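You operate a simulated robot arm through the tools that you are given. There is no shell and no other tool.

The job below is to be done with a simulated two-armed robot. You get a single attempt, and the scene is never put back.

## Task
Raise the music rest and latch the chord written on it.
Fine: HOLD goes on before the keys, one press each; no other note is lit; leave the other controls alone.

It is judged by the outcome, as a careful person would: the job done as asked, and still so three seconds after it is handed in. It fails if anything else is knocked over, pushed out of place, dropped, spilled or broken.

## Robot
Two 6-joint arms with two-finger parallel grippers on one trunk that stands fixed in place. Base frame: the origin is at the foot of the trunk, x ahead of it, y to its left, z up. Lengths are in mm, angles in rad, forces in N, time in s.
The left shoulder is at [280, 185, 1105], the right one opposite. With the tool pointing down near the work surface each hand reaches from about 520 to 920 mm from the base axis, measured 20 degrees to its own side. Payload 1.57 kg a hand.
Tool frame (each hand has its own): the origin (TCP) lies between the finger pads and is the grasp point; the fingertips stand 30 mm ahead of it; z points along the fingers, y is the line along which they close. The gripper opens to 80 mm. The fingers are 17 mm wide and 12 mm thick; the gripper's body (40 by 82 mm) begins 80 mm behind the TCP.
Orientation is told as [roll, pitch, yaw] about the base's x, y, z axes, in that order, counted from this pose: with the fingers straight down and closing along the base's y, the tool's x points along the base's -x, its y along +y and its z along -z.

## Interface
- The arms move only by the tool play_rows. It takes "left_commands", "right_commands" or both (then of equal length, played together; a hand with none holds still); each is a list that holds one entry, the list of rows, each a list of 7 numbers: the finger opening in mm, from 0 to 80, then the shift along the base's x, y, z in units of 400 mm (1.0 is 400 mm), then the turn, a rotation vector about the base's x, y, z in units of 90 degrees (1.0 is 90 degrees). In form: [[[hand, dx, dy, dz, rx, ry, rz], ...]]. A call has 1 to 20 rows; each row is the pose to reach, as a shift and turn from the pose commanded when the call began. A call with a number of a shift or a turn outside -1 to 1 is refused whole. A row lasts 0.2 s, in which the tool goes at most 50 mm and 0.15 rad; a call with a longer step from one row to the next is refused whole, and so is a gripper value outside its range. A pose out of reach is approached as far as the arm can. The call stops where the force on the tool passes 80 N (or 10 N more than at its start, if that is more) or the arm is blocked; 0.2 s more then pass. Each finger travels about 153 mm/s and halts on what it meets, pressing with about 22 N; the grip force reading is that of the motor and also rises with nothing between the fingers. The clock runs only during rows and for 0.2 s after the last one: add rows that repeat a pose to give the fingers time. It gives the time, the measured TCP pose, the force on the tool (base axes), the opening and the grip force at its end, in the units of the frame above (readings bear some noise), with the torque about the TCP (base axes, N m) and any sound that the robot's microphone picked up.
- Cameras (640 x 400 px; columns grow to the right, rows downward): "scene" is now at [203.8, -45.9, 1528.5]; the picture's right is [-0.73, -0.68, 0.00], its down [-0.60, 0.64, -0.47] and it looks along [0.33, -0.35, -0.88] (base axes); focal length 324 px, centre (320, 200). "left" rides on the left gripper at [72, 7, -122] in its tool frame; the picture's right is [-0.09, 1.00, 0.00], its down [-0.84, -0.08, -0.54] and it looks along [-0.54, -0.05, 0.84] (tool axes); focal length 238 px, centre (320, 200). "right" rides on the right gripper at [72, -7, -122] in its tool frame; the picture's right is [0.09, 1.00, 0.00], its down [-0.84, 0.08, -0.54] and it looks along [-0.54, 0.05, 0.84] (tool axes); focal length 238 px, centre (320, 200). There is no depth. A picture from a camera that has moved, and an enlarged one, comes with that camera's place and axes in the base frame and with its lens.
- grab_frame(camera): a new picture of that camera. It takes no simulated time.
- lift_body(by): slides the trunk up (or, below 0, down) by that many mm; the arms and the scene camera ride with it, the base frame stays. It gives what a move gives, with no picture.
- head_to(pan, tilt): turns the head with the scene camera to pan (to the left, within 1.501 rad either way) and tilt (down, from -0.506 to 1.204), counted from straight ahead of the robot. It gives what a move gives.
- close_up(camera, box): a new picture of the part [left, top, right, bottom] of that camera's present view, enlarged. It takes no simulated time.
- sign_off(): hands the job in; it is judged then, once.

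Nothing tells you positions but the pictures and the camera data. Unless the task says otherwise, let go and move clear before handing in.

The tools are called by a JSON object that holds its "api" and its "payload". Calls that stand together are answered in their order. play_rows: Moves the arms, as the interface text tells. Its arguments: {"type":"object","properties":{"left_commands":{"type":"array"},"right_commands":{"type":"array"}},"required":[]} The other tools are called the same way: lift_body (by) moves the trunk up or down; head_to (pan, tilt) turns the head that bears the scene camera; grab_frame (camera) takes a picture; close_up (camera, box) takes an enlarged picture of a part of a camera's view; sign_off () hands the job in.

At the start:

```text
time_s: 0.0
left_tcp_pos: [506.6, -28.9, 1034.4]
left_tcp_rot: [-0.003, 0.001, 0.001]
left_ft_force: [1.0, 0.0, -1.0]
left_moment: [0.04, 0.02, 0.0]
left_finger_gap: 79.8
left_grip_force: 0.0
right_tcp_pos: [365.9, -488.5, 1106.4]
right_tcp_rot: [0.001, -0.002, 0.0]
right_ft_force: [-0.7, -0.1, 0.9]
right_moment: [0.01, 0.01, 0.0]
right_finger_gap: 80.1
right_grip_force: 0.1
trunk travel left (down, up): [-800.0, 190.0]
head pan, tilt (commanded): [-0.817, 1.075]
```

scene: 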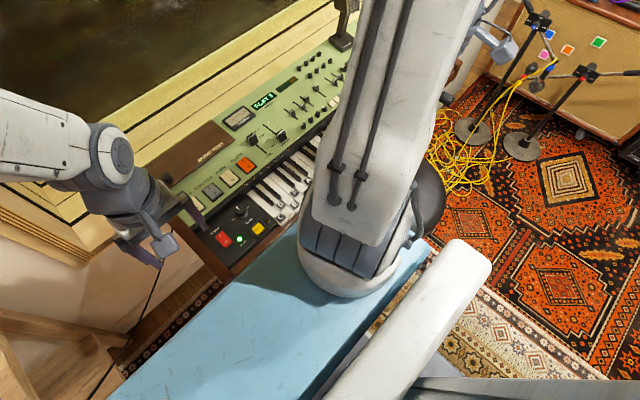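
right: 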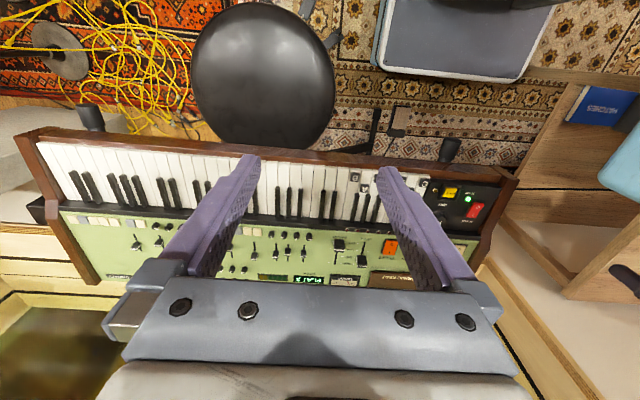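
left: 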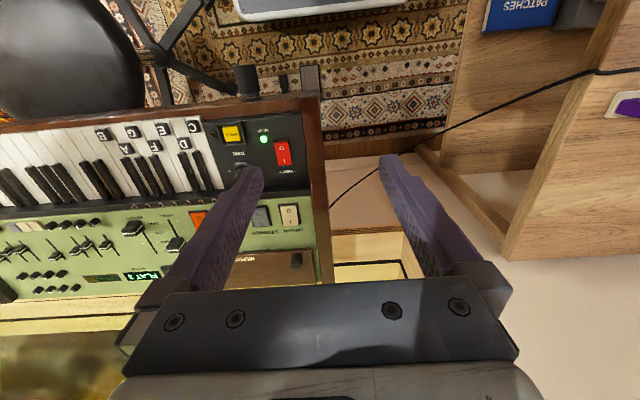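

I see a synthesizer keyboard to the right of the robot, with a green panel, a red power switch, a yellow button and labelled keys at one end. The left arm blocks the scene camera, so I'll take enlarged pictures first to find the music rest and HOLD.

{"api": "close_up", "payload": {"camera": "left", "box": [80, 90, 340, 300]}}

{"api": "close_up", "payload": {"camera": "scene", "box": [130, 50, 350, 270]}}

{"api": "close_up", "payload": {"camera": "right", "box": [300, 130, 540, 290]}}

{"api": "close_up", "payload": {"camera": "left", "box": [0, 90, 200, 300]}}

```text
1.90 times, centred on (210, 195) of left
camera zoom: at [435.1, -22.2, 1158.1], right [0.09, 1.0, 0.0], down [0.84, -0.08, 0.54], along [0.54, -0.05, -0.84], focal length 454 px, centre (530, 210)
```

zoom: 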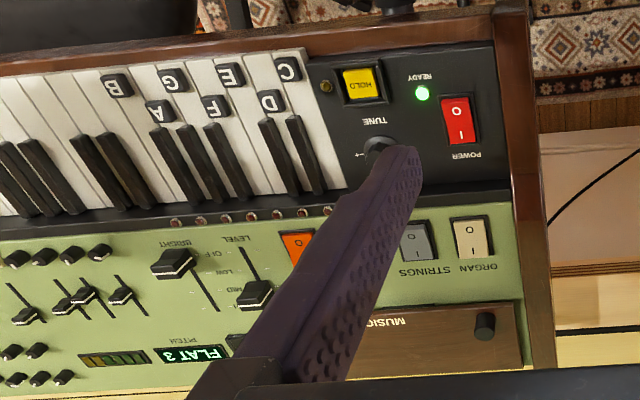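

```text
1.82 times, centred on (240, 160) of scene
camera zoom: at [203.8, -45.9, 1528.5], right [-0.73, -0.68, 0.0], down [-0.6, 0.64, -0.47], along [0.33, -0.35, -0.88], focal length 590 px, centre (466, 273)
```

zoom: 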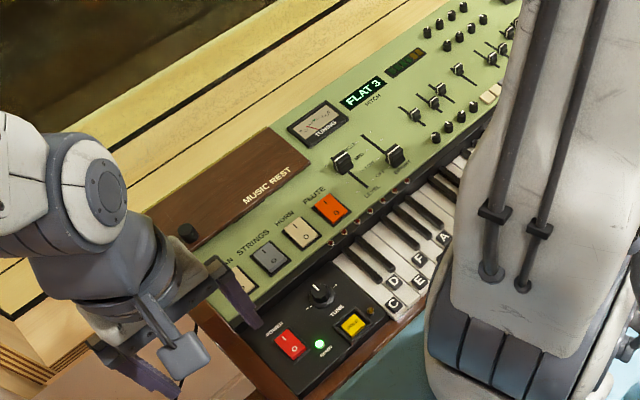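

```text
2.50 times, centred on (420, 210) of right
camera zoom: at [294.1, -494.1, 1228.0], right [-0.09, 1.0, 0.0], down [0.84, 0.08, 0.54], along [0.54, 0.05, -0.84], focal length 596 px, centre (70, 175)
```

zoom: 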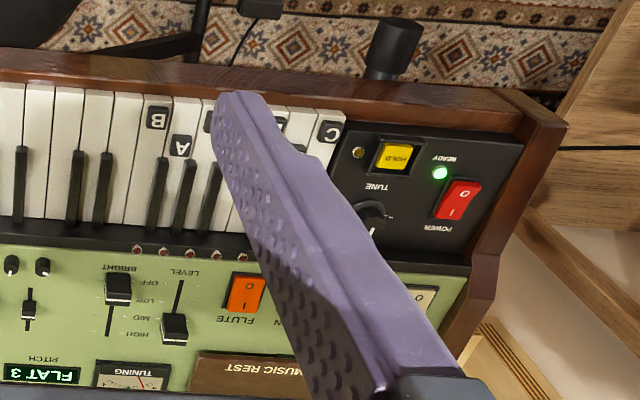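

```text
1.90 times, centred on (100, 195) of left
camera zoom: at [435.1, -22.2, 1158.1], right [0.09, 1.0, 0.0], down [0.84, -0.08, 0.54], along [0.54, -0.05, -0.84], focal length 454 px, centre (739, 210)
```

zoom: 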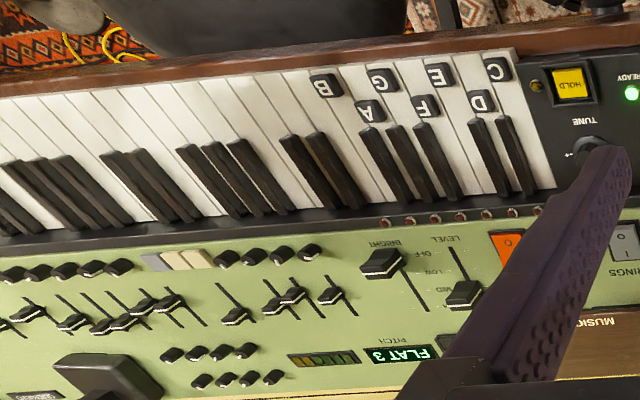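

The keyboard faces the robot. Its low end (C) is towards +y, with HOLD near x=545, y=-180, z=770, and the closed music rest flap at the back left of the panel. I'll look around with the head before moving the arms.

{"api": "head_to", "payload": {"pan": 0.0, "tilt": 0.8}}

{"api": "grab_frame", "payload": {"camera": "scene"}}

{"api": "head_to", "payload": {"pan": 0.7, "tilt": 0.8}}

{"api": "grab_frame", "payload": {"camera": "scene"}}

{"api": "head_to", "payload": {"pan": -0.4, "tilt": 0.9}}

{"api": "grab_frame", "payload": {"camera": "scene"}}

```text
time_s: 1.1
left_tcp_pos: [505.5, -29.1, 1035.0]
left_tcp_rot: [-0.001, 0.001, 0.0]
left_ft_force: [-0.2, 0.1, -0.4]
left_moment: [-0.02, -0.01, -0.02]
left_finger_gap: 79.9
left_grip_force: 0.3
right_tcp_pos: [364.9, -488.1, 1105.6]
right_tcp_rot: [-0.001, 0.0, -0.001]
right_ft_force: [-0.5, -1.0, 0.7]
right_moment: [-0.01, 0.0, -0.04]
right_finger_gap: 79.9
right_grip_force: 0.1
trunk travel left (down, up): [-800.0, 190.0]
head pan, tilt (commanded): [0.0, 0.799]
```

```text
taken
camera scene: at [240.2, 1.2, 1548.7], right [0.0, -1.0, 0.0], down [-0.72, 0.0, -0.7], along [0.7, 0.0, -0.72], focal length 324 px, centre (320, 200)
```

scene: 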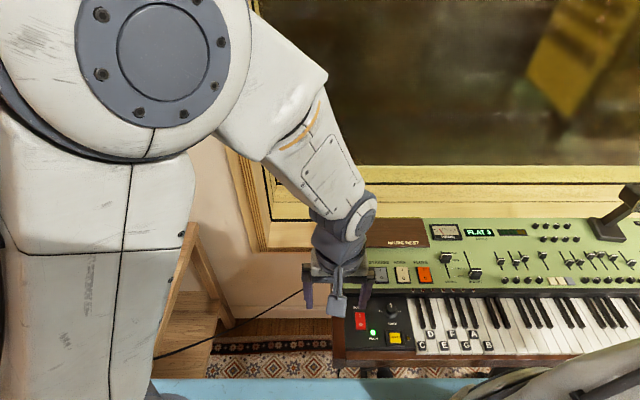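

```text
time_s: 2.2
left_tcp_pos: [506.9, -28.7, 1034.9]
left_tcp_rot: [-0.002, 0.0, -0.001]
left_ft_force: [-0.5, 1.2, -0.1]
left_moment: [0.04, -0.01, 0.0]
left_finger_gap: 80.1
left_grip_force: 0.1
right_tcp_pos: [364.7, -487.6, 1107.6]
right_tcp_rot: [0.0, 0.0, 0.001]
right_ft_force: [-0.1, -0.6, 0.2]
right_moment: [-0.01, -0.03, 0.03]
right_finger_gap: 80.2
right_grip_force: 0.1
trunk travel left (down, up): [-800.0, 190.0]
head pan, tilt (commanded): [0.7, 0.799]
```

```text
taken
camera scene: at [221.3, 53.2, 1548.7], right [0.64, -0.77, 0.0], down [-0.55, -0.46, -0.7], along [0.53, 0.45, -0.72], focal length 324 px, centre (320, 200)
```

scene: 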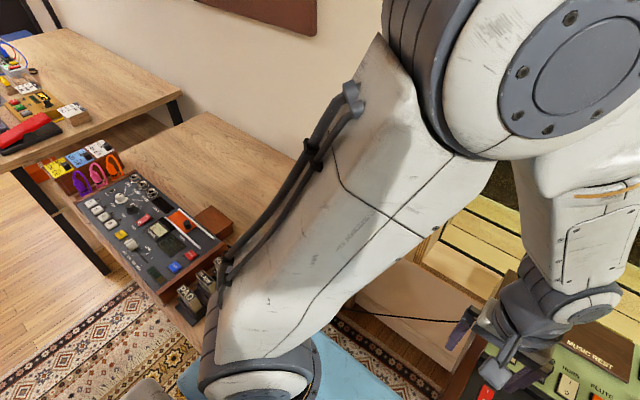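

```text
time_s: 3.5
left_tcp_pos: [506.4, -28.9, 1035.7]
left_tcp_rot: [-0.002, 0.0, -0.001]
left_ft_force: [-0.1, -0.7, 0.2]
left_moment: [0.0, -0.02, -0.01]
left_finger_gap: 80.0
left_grip_force: 0.1
right_tcp_pos: [365.1, -487.0, 1106.4]
right_tcp_rot: [0.0, 0.001, -0.001]
right_ft_force: [0.8, 0.3, 0.2]
right_moment: [-0.02, 0.01, -0.02]
right_finger_gap: 79.9
right_grip_force: 0.0
trunk travel left (down, up): [-800.0, 190.0]
head pan, tilt (commanded): [-0.4, 0.901]
```

```text
taken
camera scene: at [229.1, -28.0, 1540.8], right [-0.39, -0.92, 0.0], down [-0.72, 0.3, -0.62], along [0.57, -0.24, -0.78], focal length 324 px, centre (320, 200)
```

scene: 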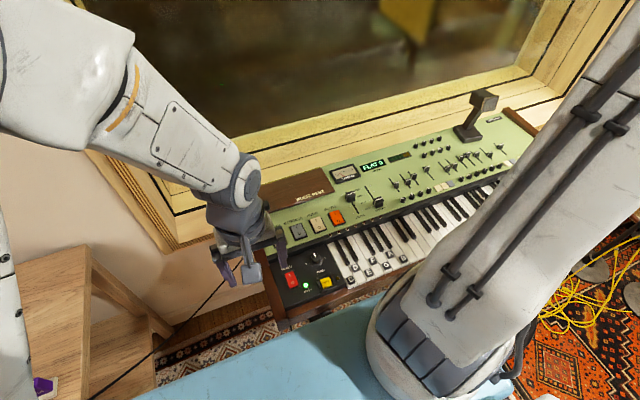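

The keyboard sits in front of a window, and the left arm hangs over its left end. I'll move the left hand left to clear it, then look again.

{"api": "play_rows", "payload": {"left_commands": [[[80, 0, 0.11, 0, 0, 0, 0], [80, 0, 0.22, 0, 0, 0, 0], [80, 0, 0.33, 0, 0, 0, 0], [80, 0, 0.44, 0, 0, 0, 0], [80, 0, 0.55, 0, 0, 0, 0], [80, 0, 0.65, 0, 0, 0, 0], [80, 0, 0.65, 0, 0, 0, 0]]]}}

{"api": "head_to", "payload": {"pan": -0.3, "tilt": 0.9}}

{"api": "grab_frame", "payload": {"camera": "scene"}}

```text
time_s: 5.1
left_tcp_pos: [516.4, 233.2, 1035.8]
left_tcp_rot: [-0.002, 0.002, 0.0]
left_ft_force: [0.2, -0.7, -0.6]
left_moment: [-0.02, 0.01, -0.01]
left_finger_gap: 79.8
left_grip_force: 0.0
left hand out of reach, approached as far as the arm can: row 4, 5, 6, 7
right_tcp_pos: [365.6, -487.2, 1106.6]
right_tcp_rot: [0.001, 0.0, 0.0]
right_ft_force: [0.8, 0.4, -0.3]
right_moment: [-0.01, -0.05, 0.03]
right_finger_gap: 79.9
right_grip_force: 0.0
trunk travel left (down, up): [-800.0, 190.0]
head pan, tilt (commanded): [-0.4, 0.901]
```

```text
time_s: 5.8
left_tcp_pos: [516.9, 233.8, 1036.2]
left_tcp_rot: [-0.001, 0.001, 0.001]
left_ft_force: [-0.4, -0.4, 0.5]
left_moment: [0.0, -0.02, -0.07]
left_finger_gap: 79.9
left_grip_force: 0.1
right_tcp_pos: [365.0, -487.6, 1105.8]
right_tcp_rot: [0.0, -0.001, 0.0]
right_ft_force: [-1.1, 0.4, -0.3]
right_moment: [0.03, 0.01, 0.0]
right_finger_gap: 80.0
right_grip_force: 0.1
trunk travel left (down, up): [-800.0, 190.0]
head pan, tilt (commanded): [-0.3, 0.901]
```

```text
taken
camera scene: at [231.6, -21.0, 1540.8], right [-0.3, -0.96, 0.0], down [-0.75, 0.23, -0.62], along [0.59, -0.18, -0.78], focal length 324 px, centre (320, 200)
```

scene: 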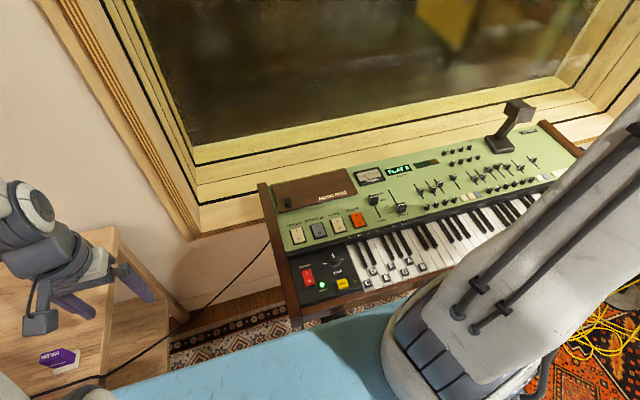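

{"api": "close_up", "payload": {"camera": "scene", "box": [250, 150, 450, 320]}}

{"api": "close_up", "payload": {"camera": "scene", "box": [255, 150, 365, 220]}}

{"api": "close_up", "payload": {"camera": "scene", "box": [280, 200, 440, 310]}}

{"api": "grab_frame", "payload": {"camera": "left"}}

```text
2.35 times, centred on (350, 235) of scene
camera zoom: at [231.6, -21.0, 1540.8], right [-0.3, -0.96, 0.0], down [-0.75, 0.23, -0.62], along [0.59, -0.18, -0.78], focal length 763 px, centre (249, 118)
```

zoom: 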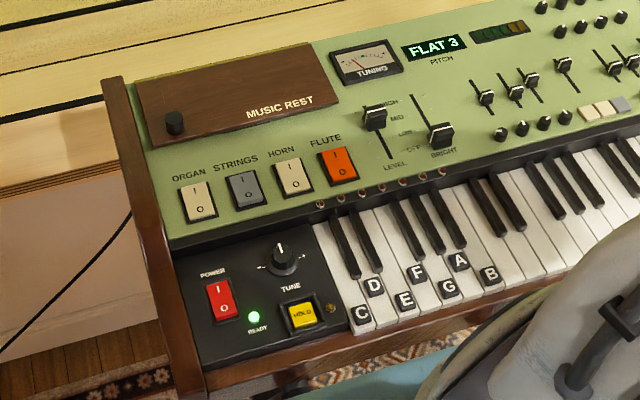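

```text
5.71 times, centred on (310, 185) of scene
camera zoom: at [231.6, -21.0, 1540.8], right [-0.3, -0.96, 0.0], down [-0.75, 0.23, -0.62], along [0.59, -0.18, -0.78], focal length 1853 px, centre (377, 286)
```

zoom: 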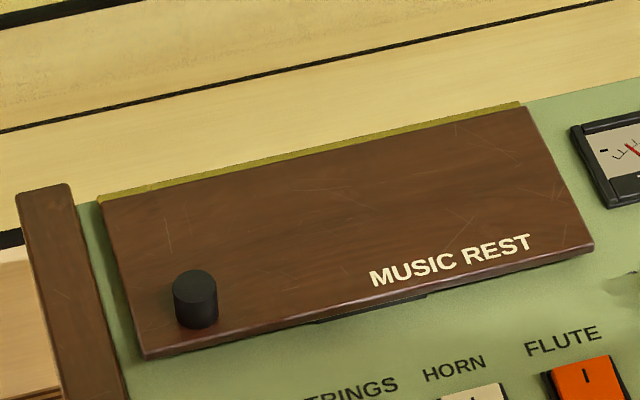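

```text
3.64 times, centred on (360, 255) of scene
camera zoom: at [231.6, -21.0, 1540.8], right [-0.3, -0.96, 0.0], down [-0.75, 0.23, -0.62], along [0.59, -0.18, -0.78], focal length 1179 px, centre (174, 0)
```

zoom: 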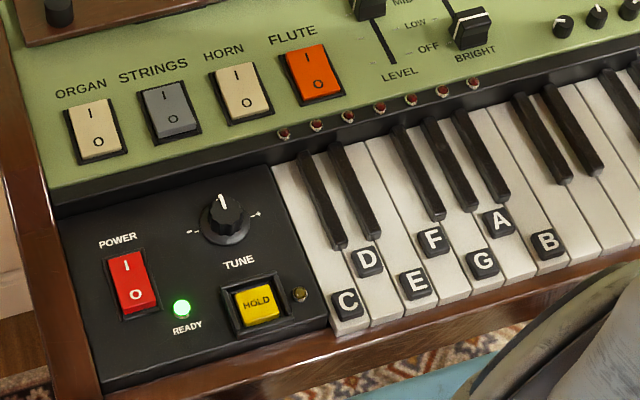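

```text
taken
camera left: at [445.0, 240.1, 1159.7], right [0.09, 1.0, 0.0], down [0.84, -0.08, 0.54], along [0.54, -0.05, -0.84], focal length 238 px, centre (320, 200)
```

left: 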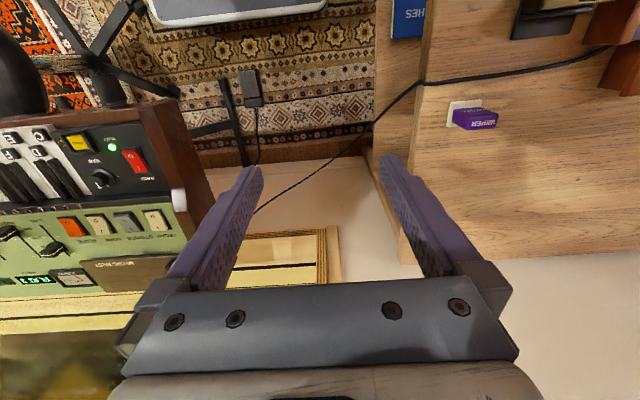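

The rest is a wooden flap hinged at its back edge, with a black knob at the front left. The white keys C–B carry labels, with seven LEDs above them, and HOLD has its own LED. I'll bring the right hand over the panel for closer views.

{"api": "play_rows", "payload": {"right_commands": [[[80, 0.073, 0.09, -0.02, 0, 0, 0], [80, 0.146, 0.18, -0.05, 0, 0, 0], [80, 0.22, 0.27, -0.08, 0, 0, 0], [80, 0.293, 0.36, -0.11, 0, 0, 0], [80, 0.366, 0.45, -0.14, 0, 0, 0], [80, 0.44, 0.54, -0.17, 0, 0, 0], [80, 0.513, 0.63, -0.2, 0, 0, 0], [80, 0.5875, 0.72, -0.23, 0, 0, 0], [80, 0.5875, 0.72, -0.23, 0, 0, 0]]]}}

{"api": "grab_frame", "payload": {"camera": "right"}}

{"api": "grab_frame", "payload": {"camera": "scene"}}

```text
time_s: 7.8
left_tcp_pos: [516.8, 234.2, 1036.7]
left_tcp_rot: [-0.002, 0.001, 0.0]
left_ft_force: [0.4, 0.0, -0.7]
left_moment: [0.0, 0.03, 0.04]
left_finger_gap: 79.9
left_grip_force: 0.1
right_tcp_pos: [600.4, -196.9, 1012.6]
right_tcp_rot: [-0.001, 0.001, -0.001]
right_ft_force: [-0.1, 0.0, -0.3]
right_moment: [0.01, -0.02, 0.01]
right_finger_gap: 79.9
right_grip_force: 0.1
trunk travel left (down, up): [-800.0, 190.0]
head pan, tilt (commanded): [-0.3, 0.901]
```

```text
taken
camera right: at [528.9, -204.3, 1134.2], right [-0.09, 1.0, 0.0], down [0.84, 0.08, 0.54], along [0.54, 0.05, -0.84], focal length 238 px, centre (320, 200)
```

right: 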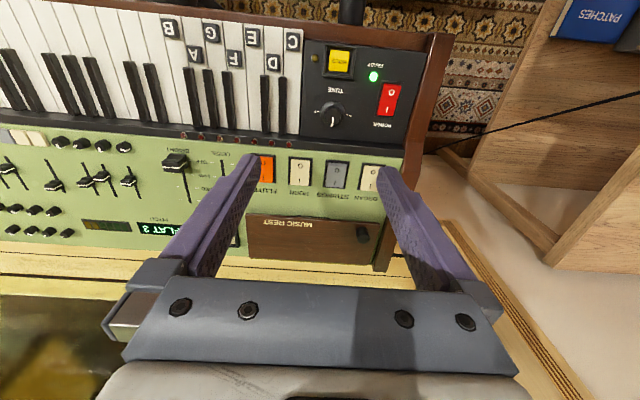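

```text
taken
camera scene: at [232.0, -20.7, 1540.7], right [-0.3, -0.96, 0.0], down [-0.75, 0.23, -0.62], along [0.59, -0.18, -0.78], focal length 324 px, centre (320, 200)
```

scene: 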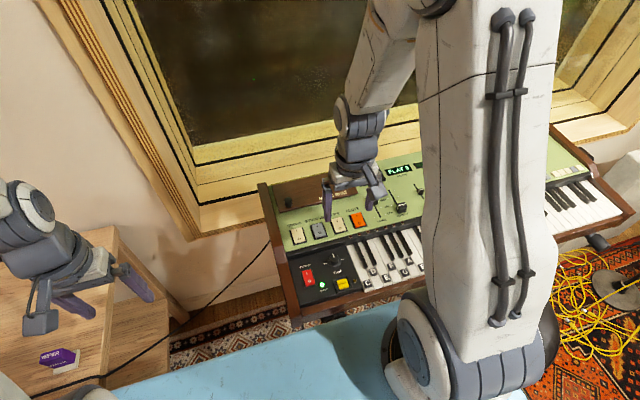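

{"api": "close_up", "payload": {"camera": "right", "box": [230, 140, 410, 280]}}

{"api": "close_up", "payload": {"camera": "right", "box": [150, 0, 450, 190]}}

{"api": "close_up", "payload": {"camera": "scene", "box": [250, 160, 450, 310]}}

```text
2.86 times, centred on (320, 210) of right
camera zoom: at [528.9, -204.3, 1134.2], right [-0.09, 1.0, 0.0], down [0.84, 0.08, 0.54], along [0.54, 0.05, -0.84], focal length 681 px, centre (320, 171)
```

zoom: 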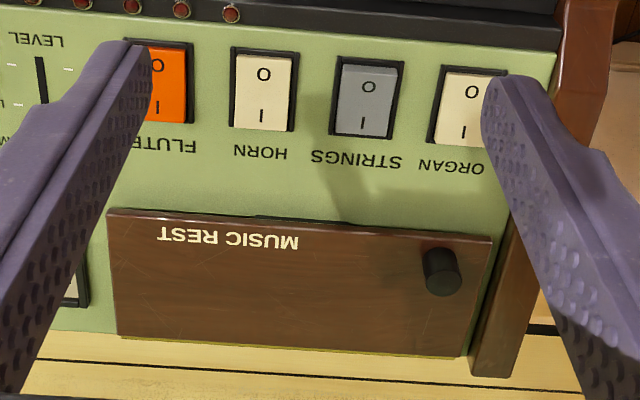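

```text
2.11 times, centred on (300, 95) of right
camera zoom: at [528.9, -204.3, 1134.2], right [-0.09, 1.0, 0.0], down [0.84, 0.08, 0.54], along [0.54, 0.05, -0.84], focal length 502 px, centre (362, 421)
```

zoom: 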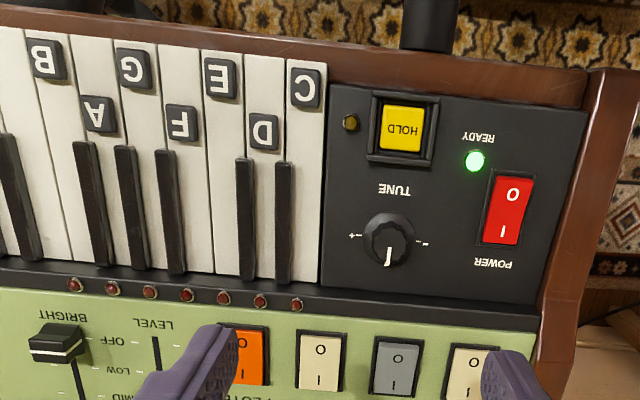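

```text
2.67 times, centred on (350, 235) of scene
camera zoom: at [232.0, -20.7, 1540.7], right [-0.3, -0.96, 0.0], down [-0.75, 0.23, -0.62], along [0.59, -0.18, -0.78], focal length 865 px, centre (240, 107)
```

zoom: 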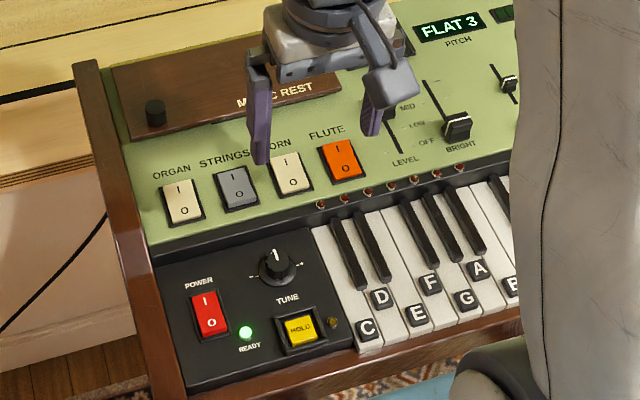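

I've triangulated the flap: front edge near x=788, hinge near x=878, z=812, spanning y=-72 to -313. The knob's top is near (805, -104, 820). I'll move the right hand above the knob to refine that and check reach behind it.

{"api": "play_rows", "payload": {"right_commands": [[[60, 0.1, 0.046, -0.04, 0, 0, 0], [50, 0.2, 0.092, -0.08, 0, 0, 0], [44, 0.3, 0.138, -0.12, 0, 0, 0], [44, 0.4, 0.184, -0.16, 0, 0, 0], [44, 0.51, 0.2325, -0.205, 0, 0, 0], [44, 0.51, 0.2325, -0.205, 0, 0, 0], [44, 0.51, 0.2325, -0.205, 0, 0, 0]]]}}

{"api": "grab_frame", "payload": {"camera": "right"}}

{"api": "grab_frame", "payload": {"camera": "scene"}}

{"api": "close_up", "payload": {"camera": "scene", "box": [250, 130, 410, 230]}}

```text
refused: row 5 steps farther than a row can; nothing moved
```

```text
taken
camera right: at [528.9, -204.3, 1134.2], right [-0.09, 1.0, 0.0], down [0.84, 0.08, 0.54], along [0.54, 0.05, -0.84], focal length 238 px, centre (320, 200)
```

right: 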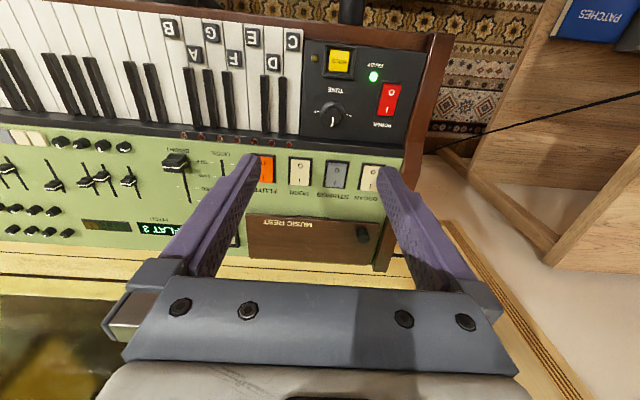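

```text
taken
camera scene: at [232.0, -20.7, 1540.7], right [-0.3, -0.96, 0.0], down [-0.75, 0.23, -0.62], along [0.59, -0.18, -0.78], focal length 324 px, centre (320, 200)
```

scene: 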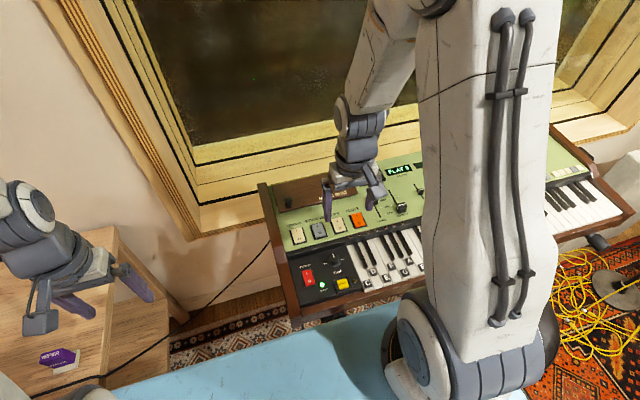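

```text
4.00 times, centred on (330, 180) of scene
camera zoom: at [232.0, -20.7, 1540.7], right [-0.3, -0.96, 0.0], down [-0.75, 0.23, -0.62], along [0.59, -0.18, -0.78], focal length 1297 px, centre (280, 280)
```

zoom: 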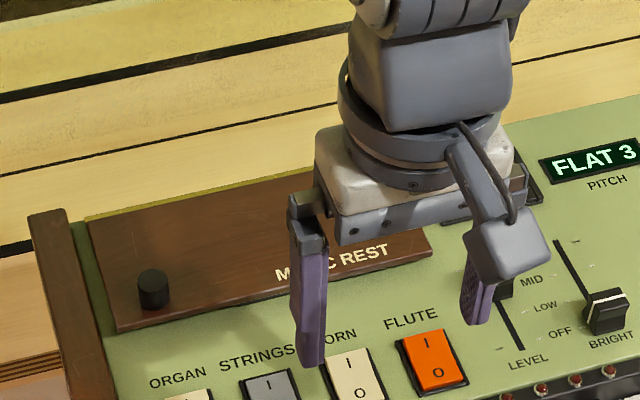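

The last step of that call was slightly over the row limit, so nothing moved. I'll repeat it with even steps.

{"api": "play_rows", "payload": {"right_commands": [[[60, 0.085, 0.039, -0.034, 0, 0, 0], [50, 0.17, 0.078, -0.068, 0, 0, 0], [44, 0.255, 0.117, -0.102, 0, 0, 0], [44, 0.34, 0.156, -0.136, 0, 0, 0], [44, 0.425, 0.195, -0.17, 0, 0, 0], [44, 0.51, 0.2325, -0.205, 0, 0, 0], [44, 0.51, 0.2325, -0.205, 0, 0, 0], [44, 0.51, 0.2325, -0.205, 0, 0, 0]]]}}

{"api": "grab_frame", "payload": {"camera": "right"}}

{"api": "close_up", "payload": {"camera": "scene", "box": [250, 130, 410, 230]}}

```text
time_s: 9.6
left_tcp_pos: [516.6, 234.1, 1036.2]
left_tcp_rot: [-0.002, 0.002, 0.0]
left_ft_force: [-0.1, 0.2, -0.1]
left_moment: [-0.03, 0.0, 0.02]
left_finger_gap: 80.2
left_grip_force: 0.1
right_tcp_pos: [805.6, -105.1, 933.1]
right_tcp_rot: [0.001, 0.0, -0.001]
right_ft_force: [0.0, 0.0, 0.7]
right_moment: [-0.01, 0.01, -0.02]
right_finger_gap: 43.8
right_grip_force: 0.0
trunk travel left (down, up): [-800.0, 190.0]
head pan, tilt (commanded): [-0.3, 0.901]
```

```text
taken
camera right: at [734.7, -111.6, 1053.4], right [-0.09, 1.0, 0.0], down [0.84, 0.08, 0.54], along [0.54, 0.05, -0.84], focal length 238 px, centre (320, 200)
```

right: 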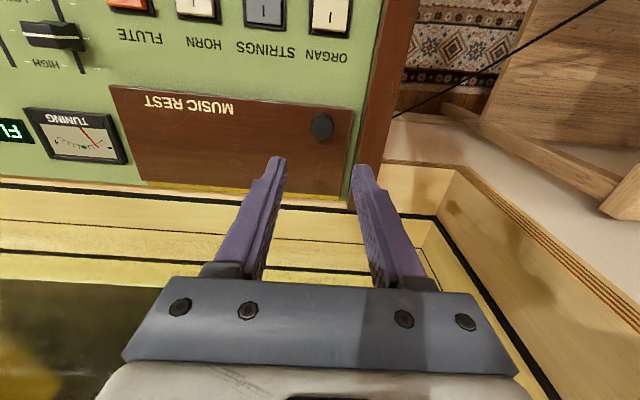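

```text
4.00 times, centred on (330, 180) of scene
camera zoom: at [231.6, -20.9, 1540.8], right [-0.3, -0.96, 0.0], down [-0.75, 0.23, -0.62], along [0.59, -0.18, -0.78], focal length 1297 px, centre (280, 280)
```

zoom: 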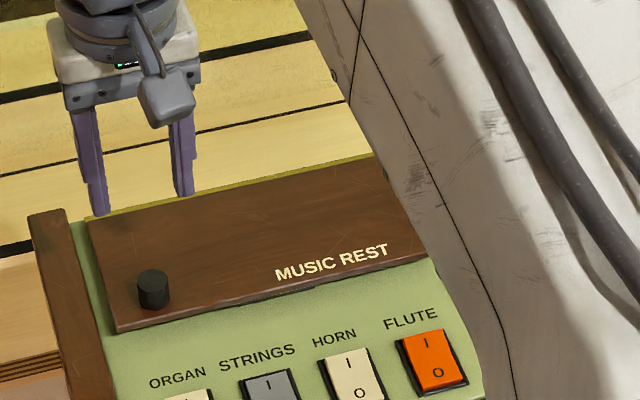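

{"api": "close_up", "payload": {"camera": "right", "box": [240, 80, 400, 220]}}

{"api": "close_up", "payload": {"camera": "scene", "box": [255, 140, 335, 220]}}

{"api": "close_up", "payload": {"camera": "left", "box": [0, 170, 240, 330]}}

```text
2.86 times, centred on (320, 150) of right
camera zoom: at [734.7, -111.6, 1053.4], right [-0.09, 1.0, 0.0], down [0.84, 0.08, 0.54], along [0.54, 0.05, -0.84], focal length 681 px, centre (320, 343)
```

zoom: 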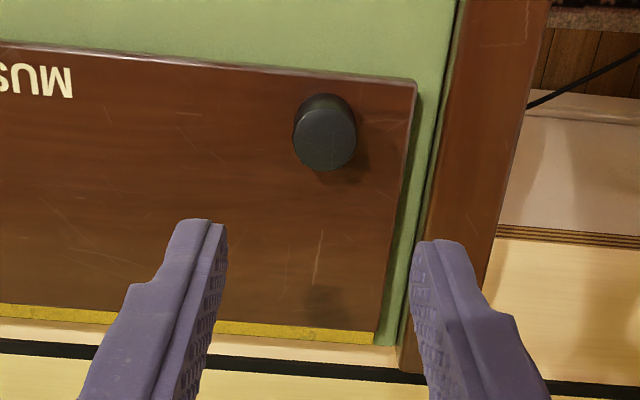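

```text
5.00 times, centred on (295, 180) of scene
camera zoom: at [231.6, -20.9, 1540.8], right [-0.3, -0.96, 0.0], down [-0.75, 0.23, -0.62], along [0.59, -0.18, -0.78], focal length 1622 px, centre (445, 300)
```

zoom: 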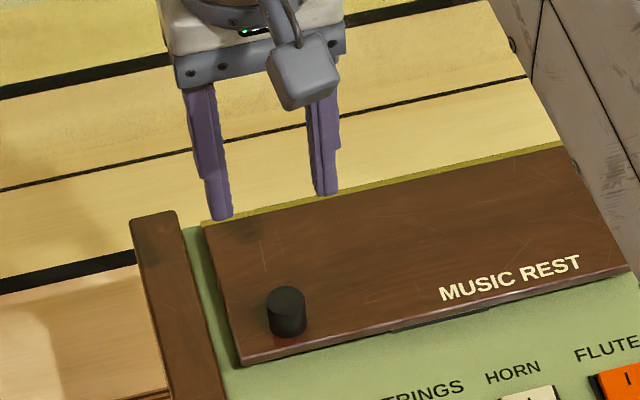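

```text
2.50 times, centred on (120, 250) of left
camera zoom: at [445.0, 240.1, 1159.7], right [0.09, 1.0, 0.0], down [0.84, -0.08, 0.54], along [0.54, -0.05, -0.84], focal length 596 px, centre (820, 75)
```

zoom: 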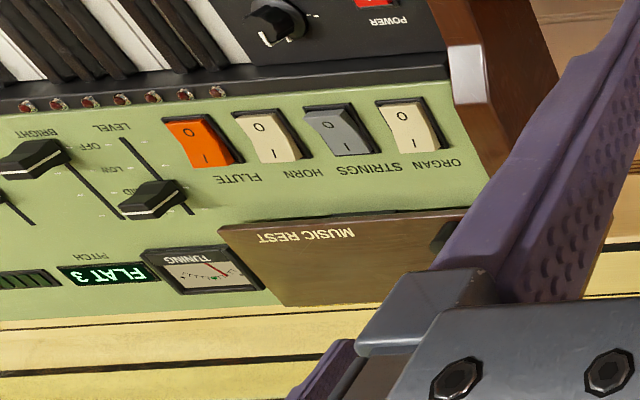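

The knob's top is near (803.5, -103, 822). Before gripping, I'll test in free air whether the vertical tool reaches the raised position near x=908.

{"api": "play_rows", "payload": {"right_commands": [[[44, 0.08, 0.003, -0.02, 0, 0, 0], [44, 0.17, 0.003, -0.045, 0, 0, 0], [44, 0.2575, 0.003, -0.07, 0, 0, 0], [44, 0.2575, 0.003, -0.07, 0, 0, 0], [44, 0.2575, 0.003, -0.07, 0, 0, 0]]]}}

{"api": "grab_frame", "payload": {"camera": "scene"}}

{"api": "grab_frame", "payload": {"camera": "right"}}

```text
time_s: 10.8
left_tcp_pos: [516.9, 233.4, 1034.9]
left_tcp_rot: [-0.003, 0.003, -0.001]
left_ft_force: [0.3, 0.4, -0.1]
left_moment: [0.0, 0.02, 0.02]
left_finger_gap: 79.9
left_grip_force: 0.1
right_tcp_pos: [893.7, -105.0, 907.2]
right_tcp_rot: [0.0, 0.0, 0.0]
right_ft_force: [-0.3, 0.4, -0.5]
right_moment: [0.0, 0.01, 0.02]
right_finger_gap: 43.8
right_grip_force: 0.1
right hand out of reach, approached as far as the arm can: row 3, 4, 5
trunk travel left (down, up): [-800.0, 190.0]
head pan, tilt (commanded): [-0.3, 0.901]
```

```text
taken
camera scene: at [232.0, -21.0, 1540.7], right [-0.3, -0.96, 0.0], down [-0.75, 0.23, -0.62], along [0.59, -0.18, -0.78], focal length 324 px, centre (320, 200)
```

scene: 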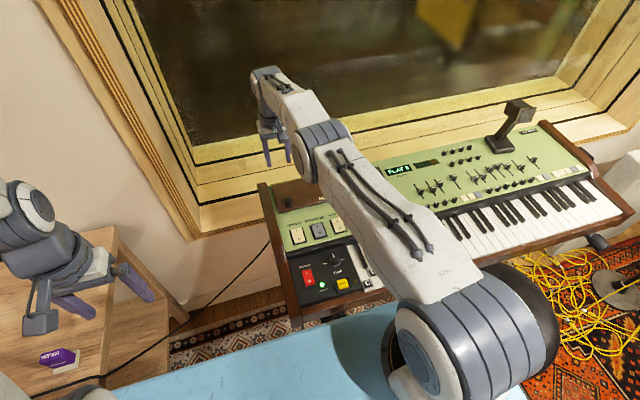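

```text
taken
camera right: at [824.0, -111.3, 1028.4], right [-0.09, 1.0, 0.0], down [0.84, 0.08, 0.54], along [0.54, 0.05, -0.84], focal length 238 px, centre (320, 200)
```

right: 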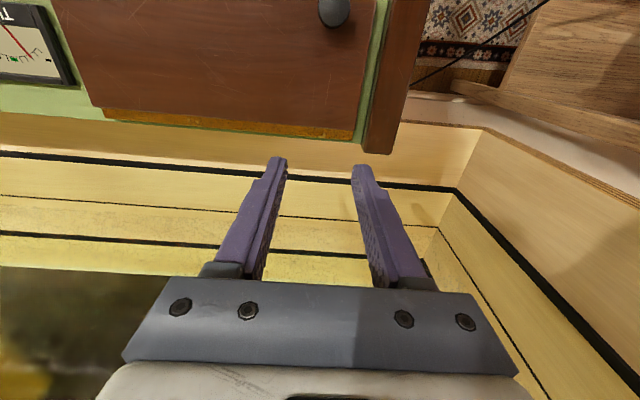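

The vertical tool reaches x≈894 there, so the end of the lift will need a slight forward pitch. I'll back off a little and check how the commanded pose tracks.

{"api": "play_rows", "payload": {"right_commands": [[[44, -0.1, 0, 0.02, 0, 0, 0], [44, -0.1, 0, 0.02, 0, 0, 0], [44, -0.1, 0, 0.02, 0, 0, 0]]]}}

```text
time_s: 11.6
left_tcp_pos: [517.1, 233.8, 1036.5]
left_tcp_rot: [-0.002, 0.001, 0.0]
left_ft_force: [-0.1, 0.1, 0.7]
left_moment: [0.04, -0.02, -0.01]
left_finger_gap: 80.2
left_grip_force: 0.1
right_tcp_pos: [855.2, -102.4, 913.8]
right_tcp_rot: [0.0, -0.001, 0.0]
right_ft_force: [0.4, 0.1, -0.4]
right_moment: [-0.02, -0.03, -0.01]
right_finger_gap: 44.0
right_grip_force: 0.1
trunk travel left (down, up): [-800.0, 190.0]
head pan, tilt (commanded): [-0.3, 0.901]
```

{"api": "play_rows", "payload": {"right_commands": [[[40, -0.064, 0, -0.03, 0, 0, 0], [40, -0.1275, 0, -0.07, 0, 0, 0], [40, -0.1275, 0, -0.11, 0, 0, 0], [40, -0.1275, 0, -0.11, 0, 0, 0], [40, -0.1275, 0, -0.11, 0, 0, 0]]]}}

{"api": "close_up", "payload": {"camera": "right", "box": [240, 80, 400, 220]}}

{"api": "close_up", "payload": {"camera": "scene", "box": [255, 140, 335, 220]}}

{"api": "close_up", "payload": {"camera": "left", "box": [0, 170, 240, 330]}}

```text
time_s: 12.8
left_tcp_pos: [516.5, 234.1, 1036.2]
left_tcp_rot: [-0.001, 0.003, -0.001]
left_ft_force: [0.5, -0.3, 0.4]
left_moment: [0.0, 0.0, -0.01]
left_finger_gap: 79.9
left_grip_force: 0.0
right_tcp_pos: [805.3, -104.6, 873.0]
right_tcp_rot: [0.0, 0.0, 0.0]
right_ft_force: [0.1, 0.1, -0.6]
right_moment: [0.0, 0.01, -0.01]
right_finger_gap: 40.0
right_grip_force: 0.1
trunk travel left (down, up): [-800.0, 190.0]
head pan, tilt (commanded): [-0.3, 0.901]
```

```text
2.86 times, centred on (320, 150) of right
camera zoom: at [733.0, -111.5, 993.7], right [-0.09, 1.0, 0.0], down [0.84, 0.08, 0.54], along [0.54, 0.05, -0.84], focal length 681 px, centre (320, 343)
```

zoom: 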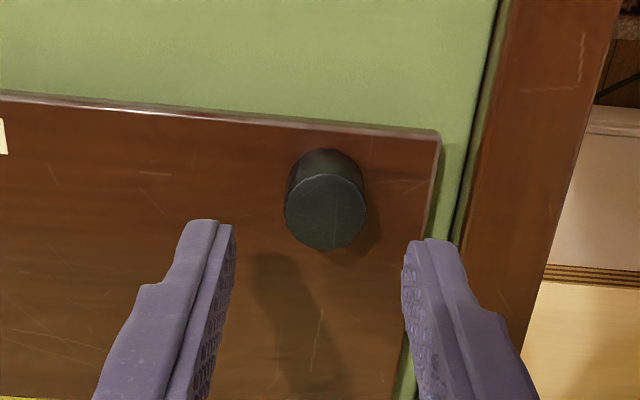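

```text
5.00 times, centred on (295, 180) of scene
camera zoom: at [231.7, -20.9, 1540.8], right [-0.3, -0.96, 0.0], down [-0.75, 0.23, -0.62], along [0.59, -0.18, -0.78], focal length 1622 px, centre (445, 300)
```

zoom: 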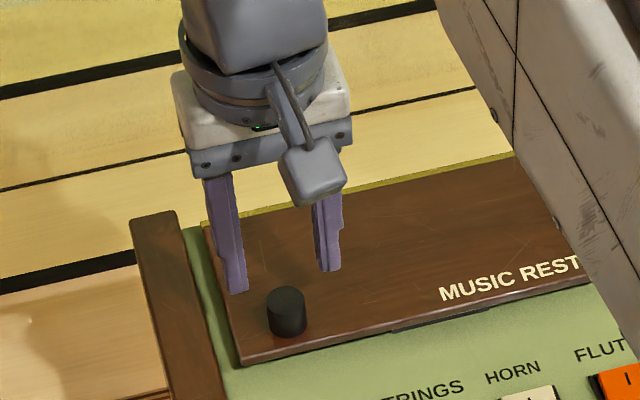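

```text
2.50 times, centred on (120, 250) of left
camera zoom: at [445.0, 240.1, 1159.7], right [0.09, 1.0, 0.0], down [0.84, -0.08, 0.54], along [0.54, -0.05, -0.84], focal length 596 px, centre (820, 75)
```

zoom: 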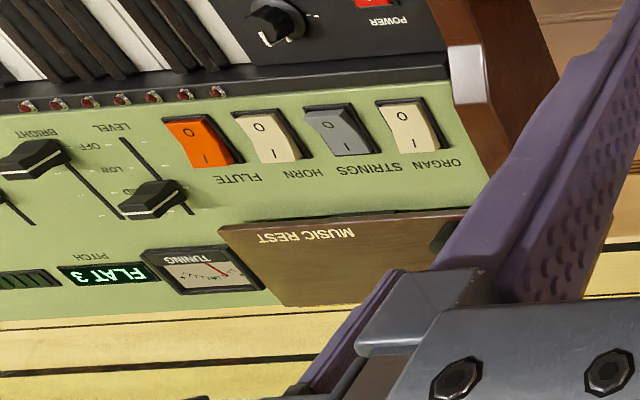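

The knob's top refines to (803.6, -103.5, 818), about 22 mm across. I'll lower the open fingers around it and close.

{"api": "play_rows", "payload": {"right_commands": [[[40, -0.002, 0.001, -0.045, 0, 0, 0], [40, -0.002, 0.001, -0.09, 0, 0, 0], [40, -0.002, 0.001, -0.09, 0, 0, 0]]]}}

{"api": "close_up", "payload": {"camera": "right", "box": [240, 80, 400, 220]}}

{"api": "close_up", "payload": {"camera": "scene", "box": [265, 160, 325, 220]}}

```text
time_s: 13.6
left_tcp_pos: [515.8, 234.1, 1036.4]
left_tcp_rot: [0.0, 0.002, -0.001]
left_ft_force: [-0.5, 0.0, 0.1]
left_moment: [0.0, -0.01, 0.01]
left_finger_gap: 79.9
left_grip_force: 0.1
right_tcp_pos: [804.3, -104.5, 835.3]
right_tcp_rot: [0.0, 0.0, 0.0]
right_ft_force: [-0.1, -0.5, -0.7]
right_moment: [0.01, 0.01, 0.01]
right_finger_gap: 39.9
right_grip_force: 0.1
trunk travel left (down, up): [-800.0, 190.0]
head pan, tilt (commanded): [-0.3, 0.901]
```

```text
2.86 times, centred on (320, 150) of right
camera zoom: at [733.2, -110.6, 956.9], right [-0.09, 1.0, 0.0], down [0.84, 0.08, 0.54], along [0.54, 0.05, -0.84], focal length 681 px, centre (320, 343)
```

zoom: 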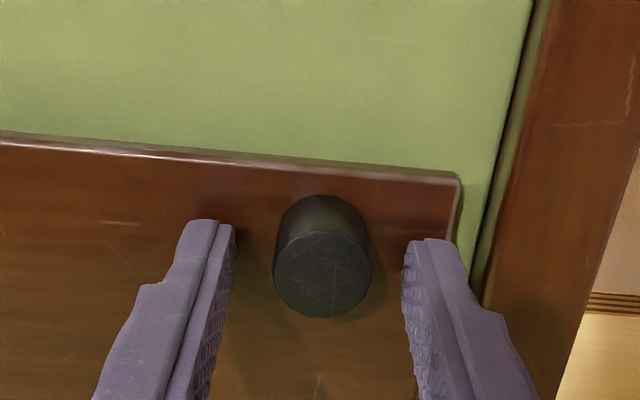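

```text
6.67 times, centred on (295, 190) of scene
camera zoom: at [231.8, -20.9, 1540.8], right [-0.3, -0.96, 0.0], down [-0.75, 0.23, -0.62], along [0.59, -0.18, -0.78], focal length 2162 px, centre (487, 267)
```

zoom: 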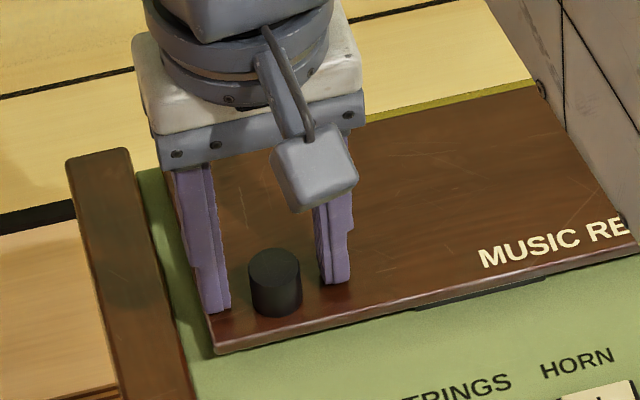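

The fingertips straddle the knob well, so I'll close on it now.

{"api": "play_rows", "payload": {"right_commands": [[[30, 0, 0, 0, 0, 0, 0], [20, 0, 0, 0, 0, 0, 0], [10, 0, 0, 0, 0, 0, 0], [10, 0, 0, 0, 0, 0, 0]]]}}

{"api": "close_up", "payload": {"camera": "right", "box": [240, 80, 400, 220]}}

{"api": "close_up", "payload": {"camera": "scene", "box": [265, 160, 325, 220]}}

```text
time_s: 14.6
left_tcp_pos: [516.6, 234.3, 1036.9]
left_tcp_rot: [-0.001, 0.003, 0.001]
left_ft_force: [-0.2, 1.1, 0.6]
left_moment: [0.0, -0.03, 0.02]
left_finger_gap: 79.8
left_grip_force: 0.2
right_tcp_pos: [804.2, -104.2, 835.9]
right_tcp_rot: [0.0, 0.0, -0.001]
right_ft_force: [0.7, 1.3, -1.0]
right_moment: [0.02, 0.05, 0.0]
right_finger_gap: 21.2
right_grip_force: 33.8
trunk travel left (down, up): [-800.0, 190.0]
head pan, tilt (commanded): [-0.3, 0.901]
```

```text
2.86 times, centred on (320, 150) of right
camera zoom: at [733.1, -110.5, 957.1], right [-0.09, 1.0, 0.0], down [0.84, 0.08, 0.54], along [0.54, 0.05, -0.84], focal length 681 px, centre (320, 343)
```

zoom: 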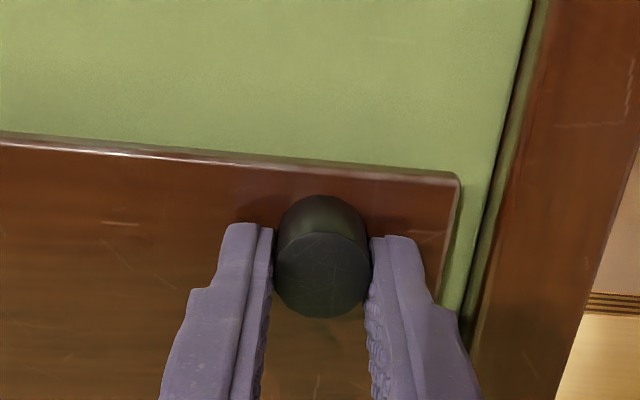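

```text
6.67 times, centred on (295, 190) of scene
camera zoom: at [231.8, -20.8, 1540.7], right [-0.3, -0.96, 0.0], down [-0.75, 0.23, -0.62], along [0.59, -0.18, -0.78], focal length 2162 px, centre (487, 267)
```

zoom: 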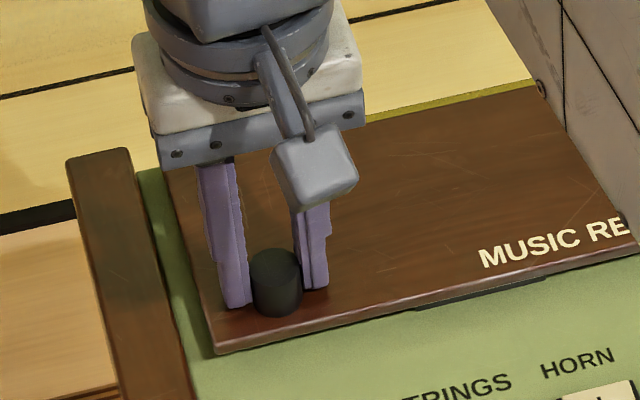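

The knob is held at a gap of 21 mm. I'll start lifting along the hinge arc in small steps and watch the force.

{"api": "play_rows", "payload": {"right_commands": [[[10, 0.0009, 0, 0.0167, 0, 0, 0], [10, 0.0033, 0, 0.0332, 0, 0, 0], [10, 0.007, 0, 0.0495, 0, 0, 0], [10, 0.0122, 0, 0.0653, 0, 0, 0], [10, 0.0122, 0, 0.0653, 0, 0, 0]]]}}

{"api": "close_up", "payload": {"camera": "scene", "box": [255, 140, 375, 220]}}

{"api": "close_up", "payload": {"camera": "right", "box": [160, 60, 400, 220]}}

```text
time_s: 15.8
left_tcp_pos: [516.8, 234.5, 1036.0]
left_tcp_rot: [-0.002, 0.004, 0.0]
left_ft_force: [0.2, -0.3, -0.1]
left_moment: [-0.01, 0.0, 0.02]
left_finger_gap: 80.0
left_grip_force: 0.1
right_tcp_pos: [808.6, -103.2, 861.3]
right_tcp_rot: [0.0, 0.001, 0.0]
right_ft_force: [15.8, 1.3, -18.4]
right_moment: [-0.01, 0.39, -0.01]
right_finger_gap: 21.0
right_grip_force: 33.9
trunk travel left (down, up): [-800.0, 190.0]
head pan, tilt (commanded): [-0.3, 0.901]
```

```text
5.00 times, centred on (315, 180) of scene
camera zoom: at [233.4, -21.0, 1540.4], right [-0.3, -0.96, 0.0], down [-0.75, 0.23, -0.62], along [0.59, -0.18, -0.78], focal length 1622 px, centre (345, 300)
```

zoom: 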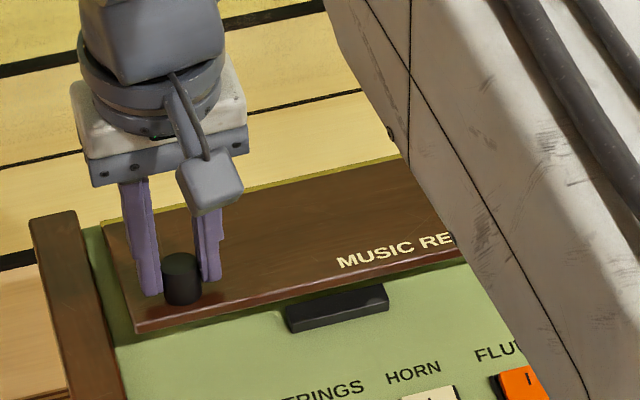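

```text
2.50 times, centred on (280, 140) of right
camera zoom: at [737.8, -110.5, 982.8], right [-0.09, 1.0, 0.0], down [0.84, 0.08, 0.54], along [0.54, 0.05, -0.84], focal length 596 px, centre (420, 350)
```

zoom: 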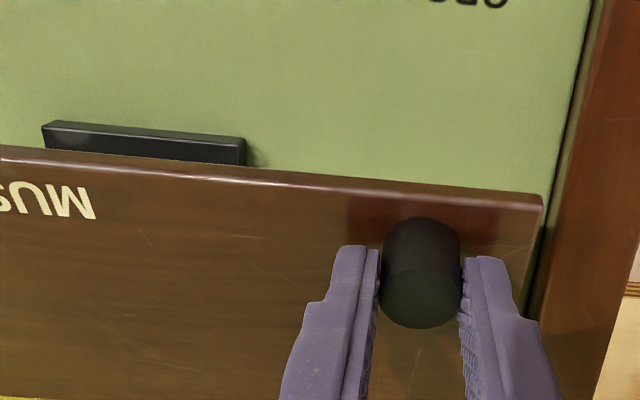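

The flap is lifting, and a black block shows underneath it. There's a 16 N pull towards the hinge, so my arc is slightly too wide. I'll correct it and continue.

{"api": "play_rows", "payload": {"right_commands": [[[10, 0.008, 0, 0.006, 0, 0, 0], [10, 0.0163, 0, 0.0133, 0, 0, 0], [10, 0.0259, 0, 0.027, 0, 0, 0], [10, 0.0259, 0, 0.027, 0, 0, 0]]]}}

{"api": "close_up", "payload": {"camera": "right", "box": [160, 60, 400, 220]}}

```text
time_s: 16.8
left_tcp_pos: [515.0, 234.8, 1036.6]
left_tcp_rot: [-0.001, 0.001, 0.0]
left_ft_force: [-0.4, -0.6, 0.0]
left_moment: [-0.01, 0.02, 0.0]
left_finger_gap: 80.1
left_grip_force: 0.0
right_tcp_pos: [815.6, -103.7, 870.6]
right_tcp_rot: [-0.001, 0.008, -0.002]
right_ft_force: [-19.2, 6.8, 0.1]
right_moment: [0.23, 1.35, -0.05]
right_finger_gap: 21.7
right_grip_force: 35.1
trunk travel left (down, up): [-800.0, 190.0]
head pan, tilt (commanded): [-0.3, 0.901]
```

```text
2.50 times, centred on (280, 140) of right
camera zoom: at [745.2, -110.4, 994.1], right [-0.09, 1.0, 0.0], down [0.84, 0.08, 0.54], along [0.53, 0.05, -0.84], focal length 596 px, centre (420, 350)
```

zoom: 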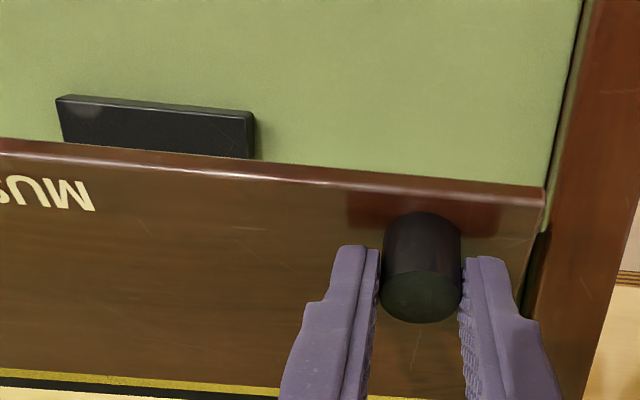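

{"api": "close_up", "payload": {"camera": "scene", "box": [260, 150, 320, 210]}}

{"api": "grab_frame", "payload": {"camera": "left"}}

{"api": "close_up", "payload": {"camera": "right", "box": [270, 100, 370, 180]}}

```text
6.67 times, centred on (290, 180) of scene
camera zoom: at [230.7, -20.5, 1541.1], right [-0.3, -0.96, 0.0], down [-0.75, 0.23, -0.62], along [0.59, -0.18, -0.78], focal length 2162 px, centre (520, 333)
```

zoom: 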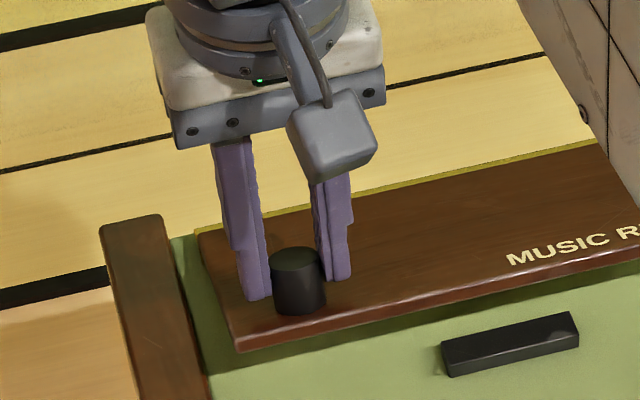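

```text
taken
camera left: at [444.2, 240.4, 1160.1], right [0.09, 1.0, 0.0], down [0.84, -0.08, 0.54], along [0.54, -0.05, -0.84], focal length 238 px, centre (320, 200)
```

left: 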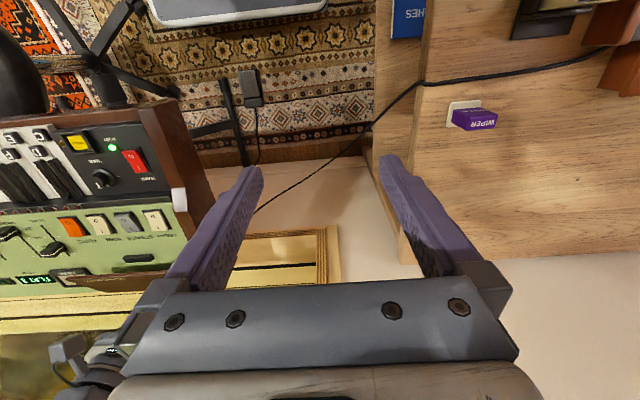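

```text
5.00 times, centred on (320, 140) of right
camera zoom: at [745.2, -110.4, 994.1], right [-0.09, 1.0, 0.0], down [0.84, 0.08, 0.54], along [0.53, 0.05, -0.84], focal length 1192 px, centre (320, 500)
```

zoom: 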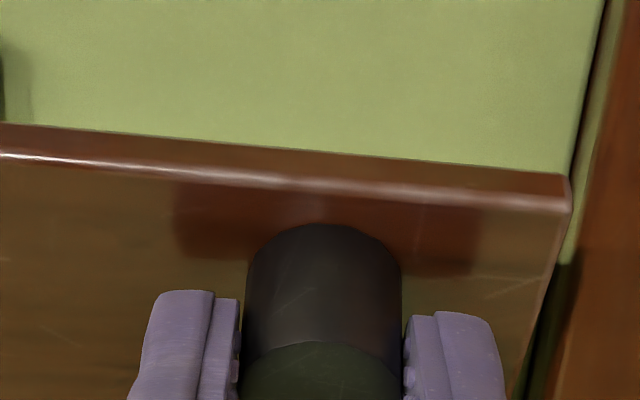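

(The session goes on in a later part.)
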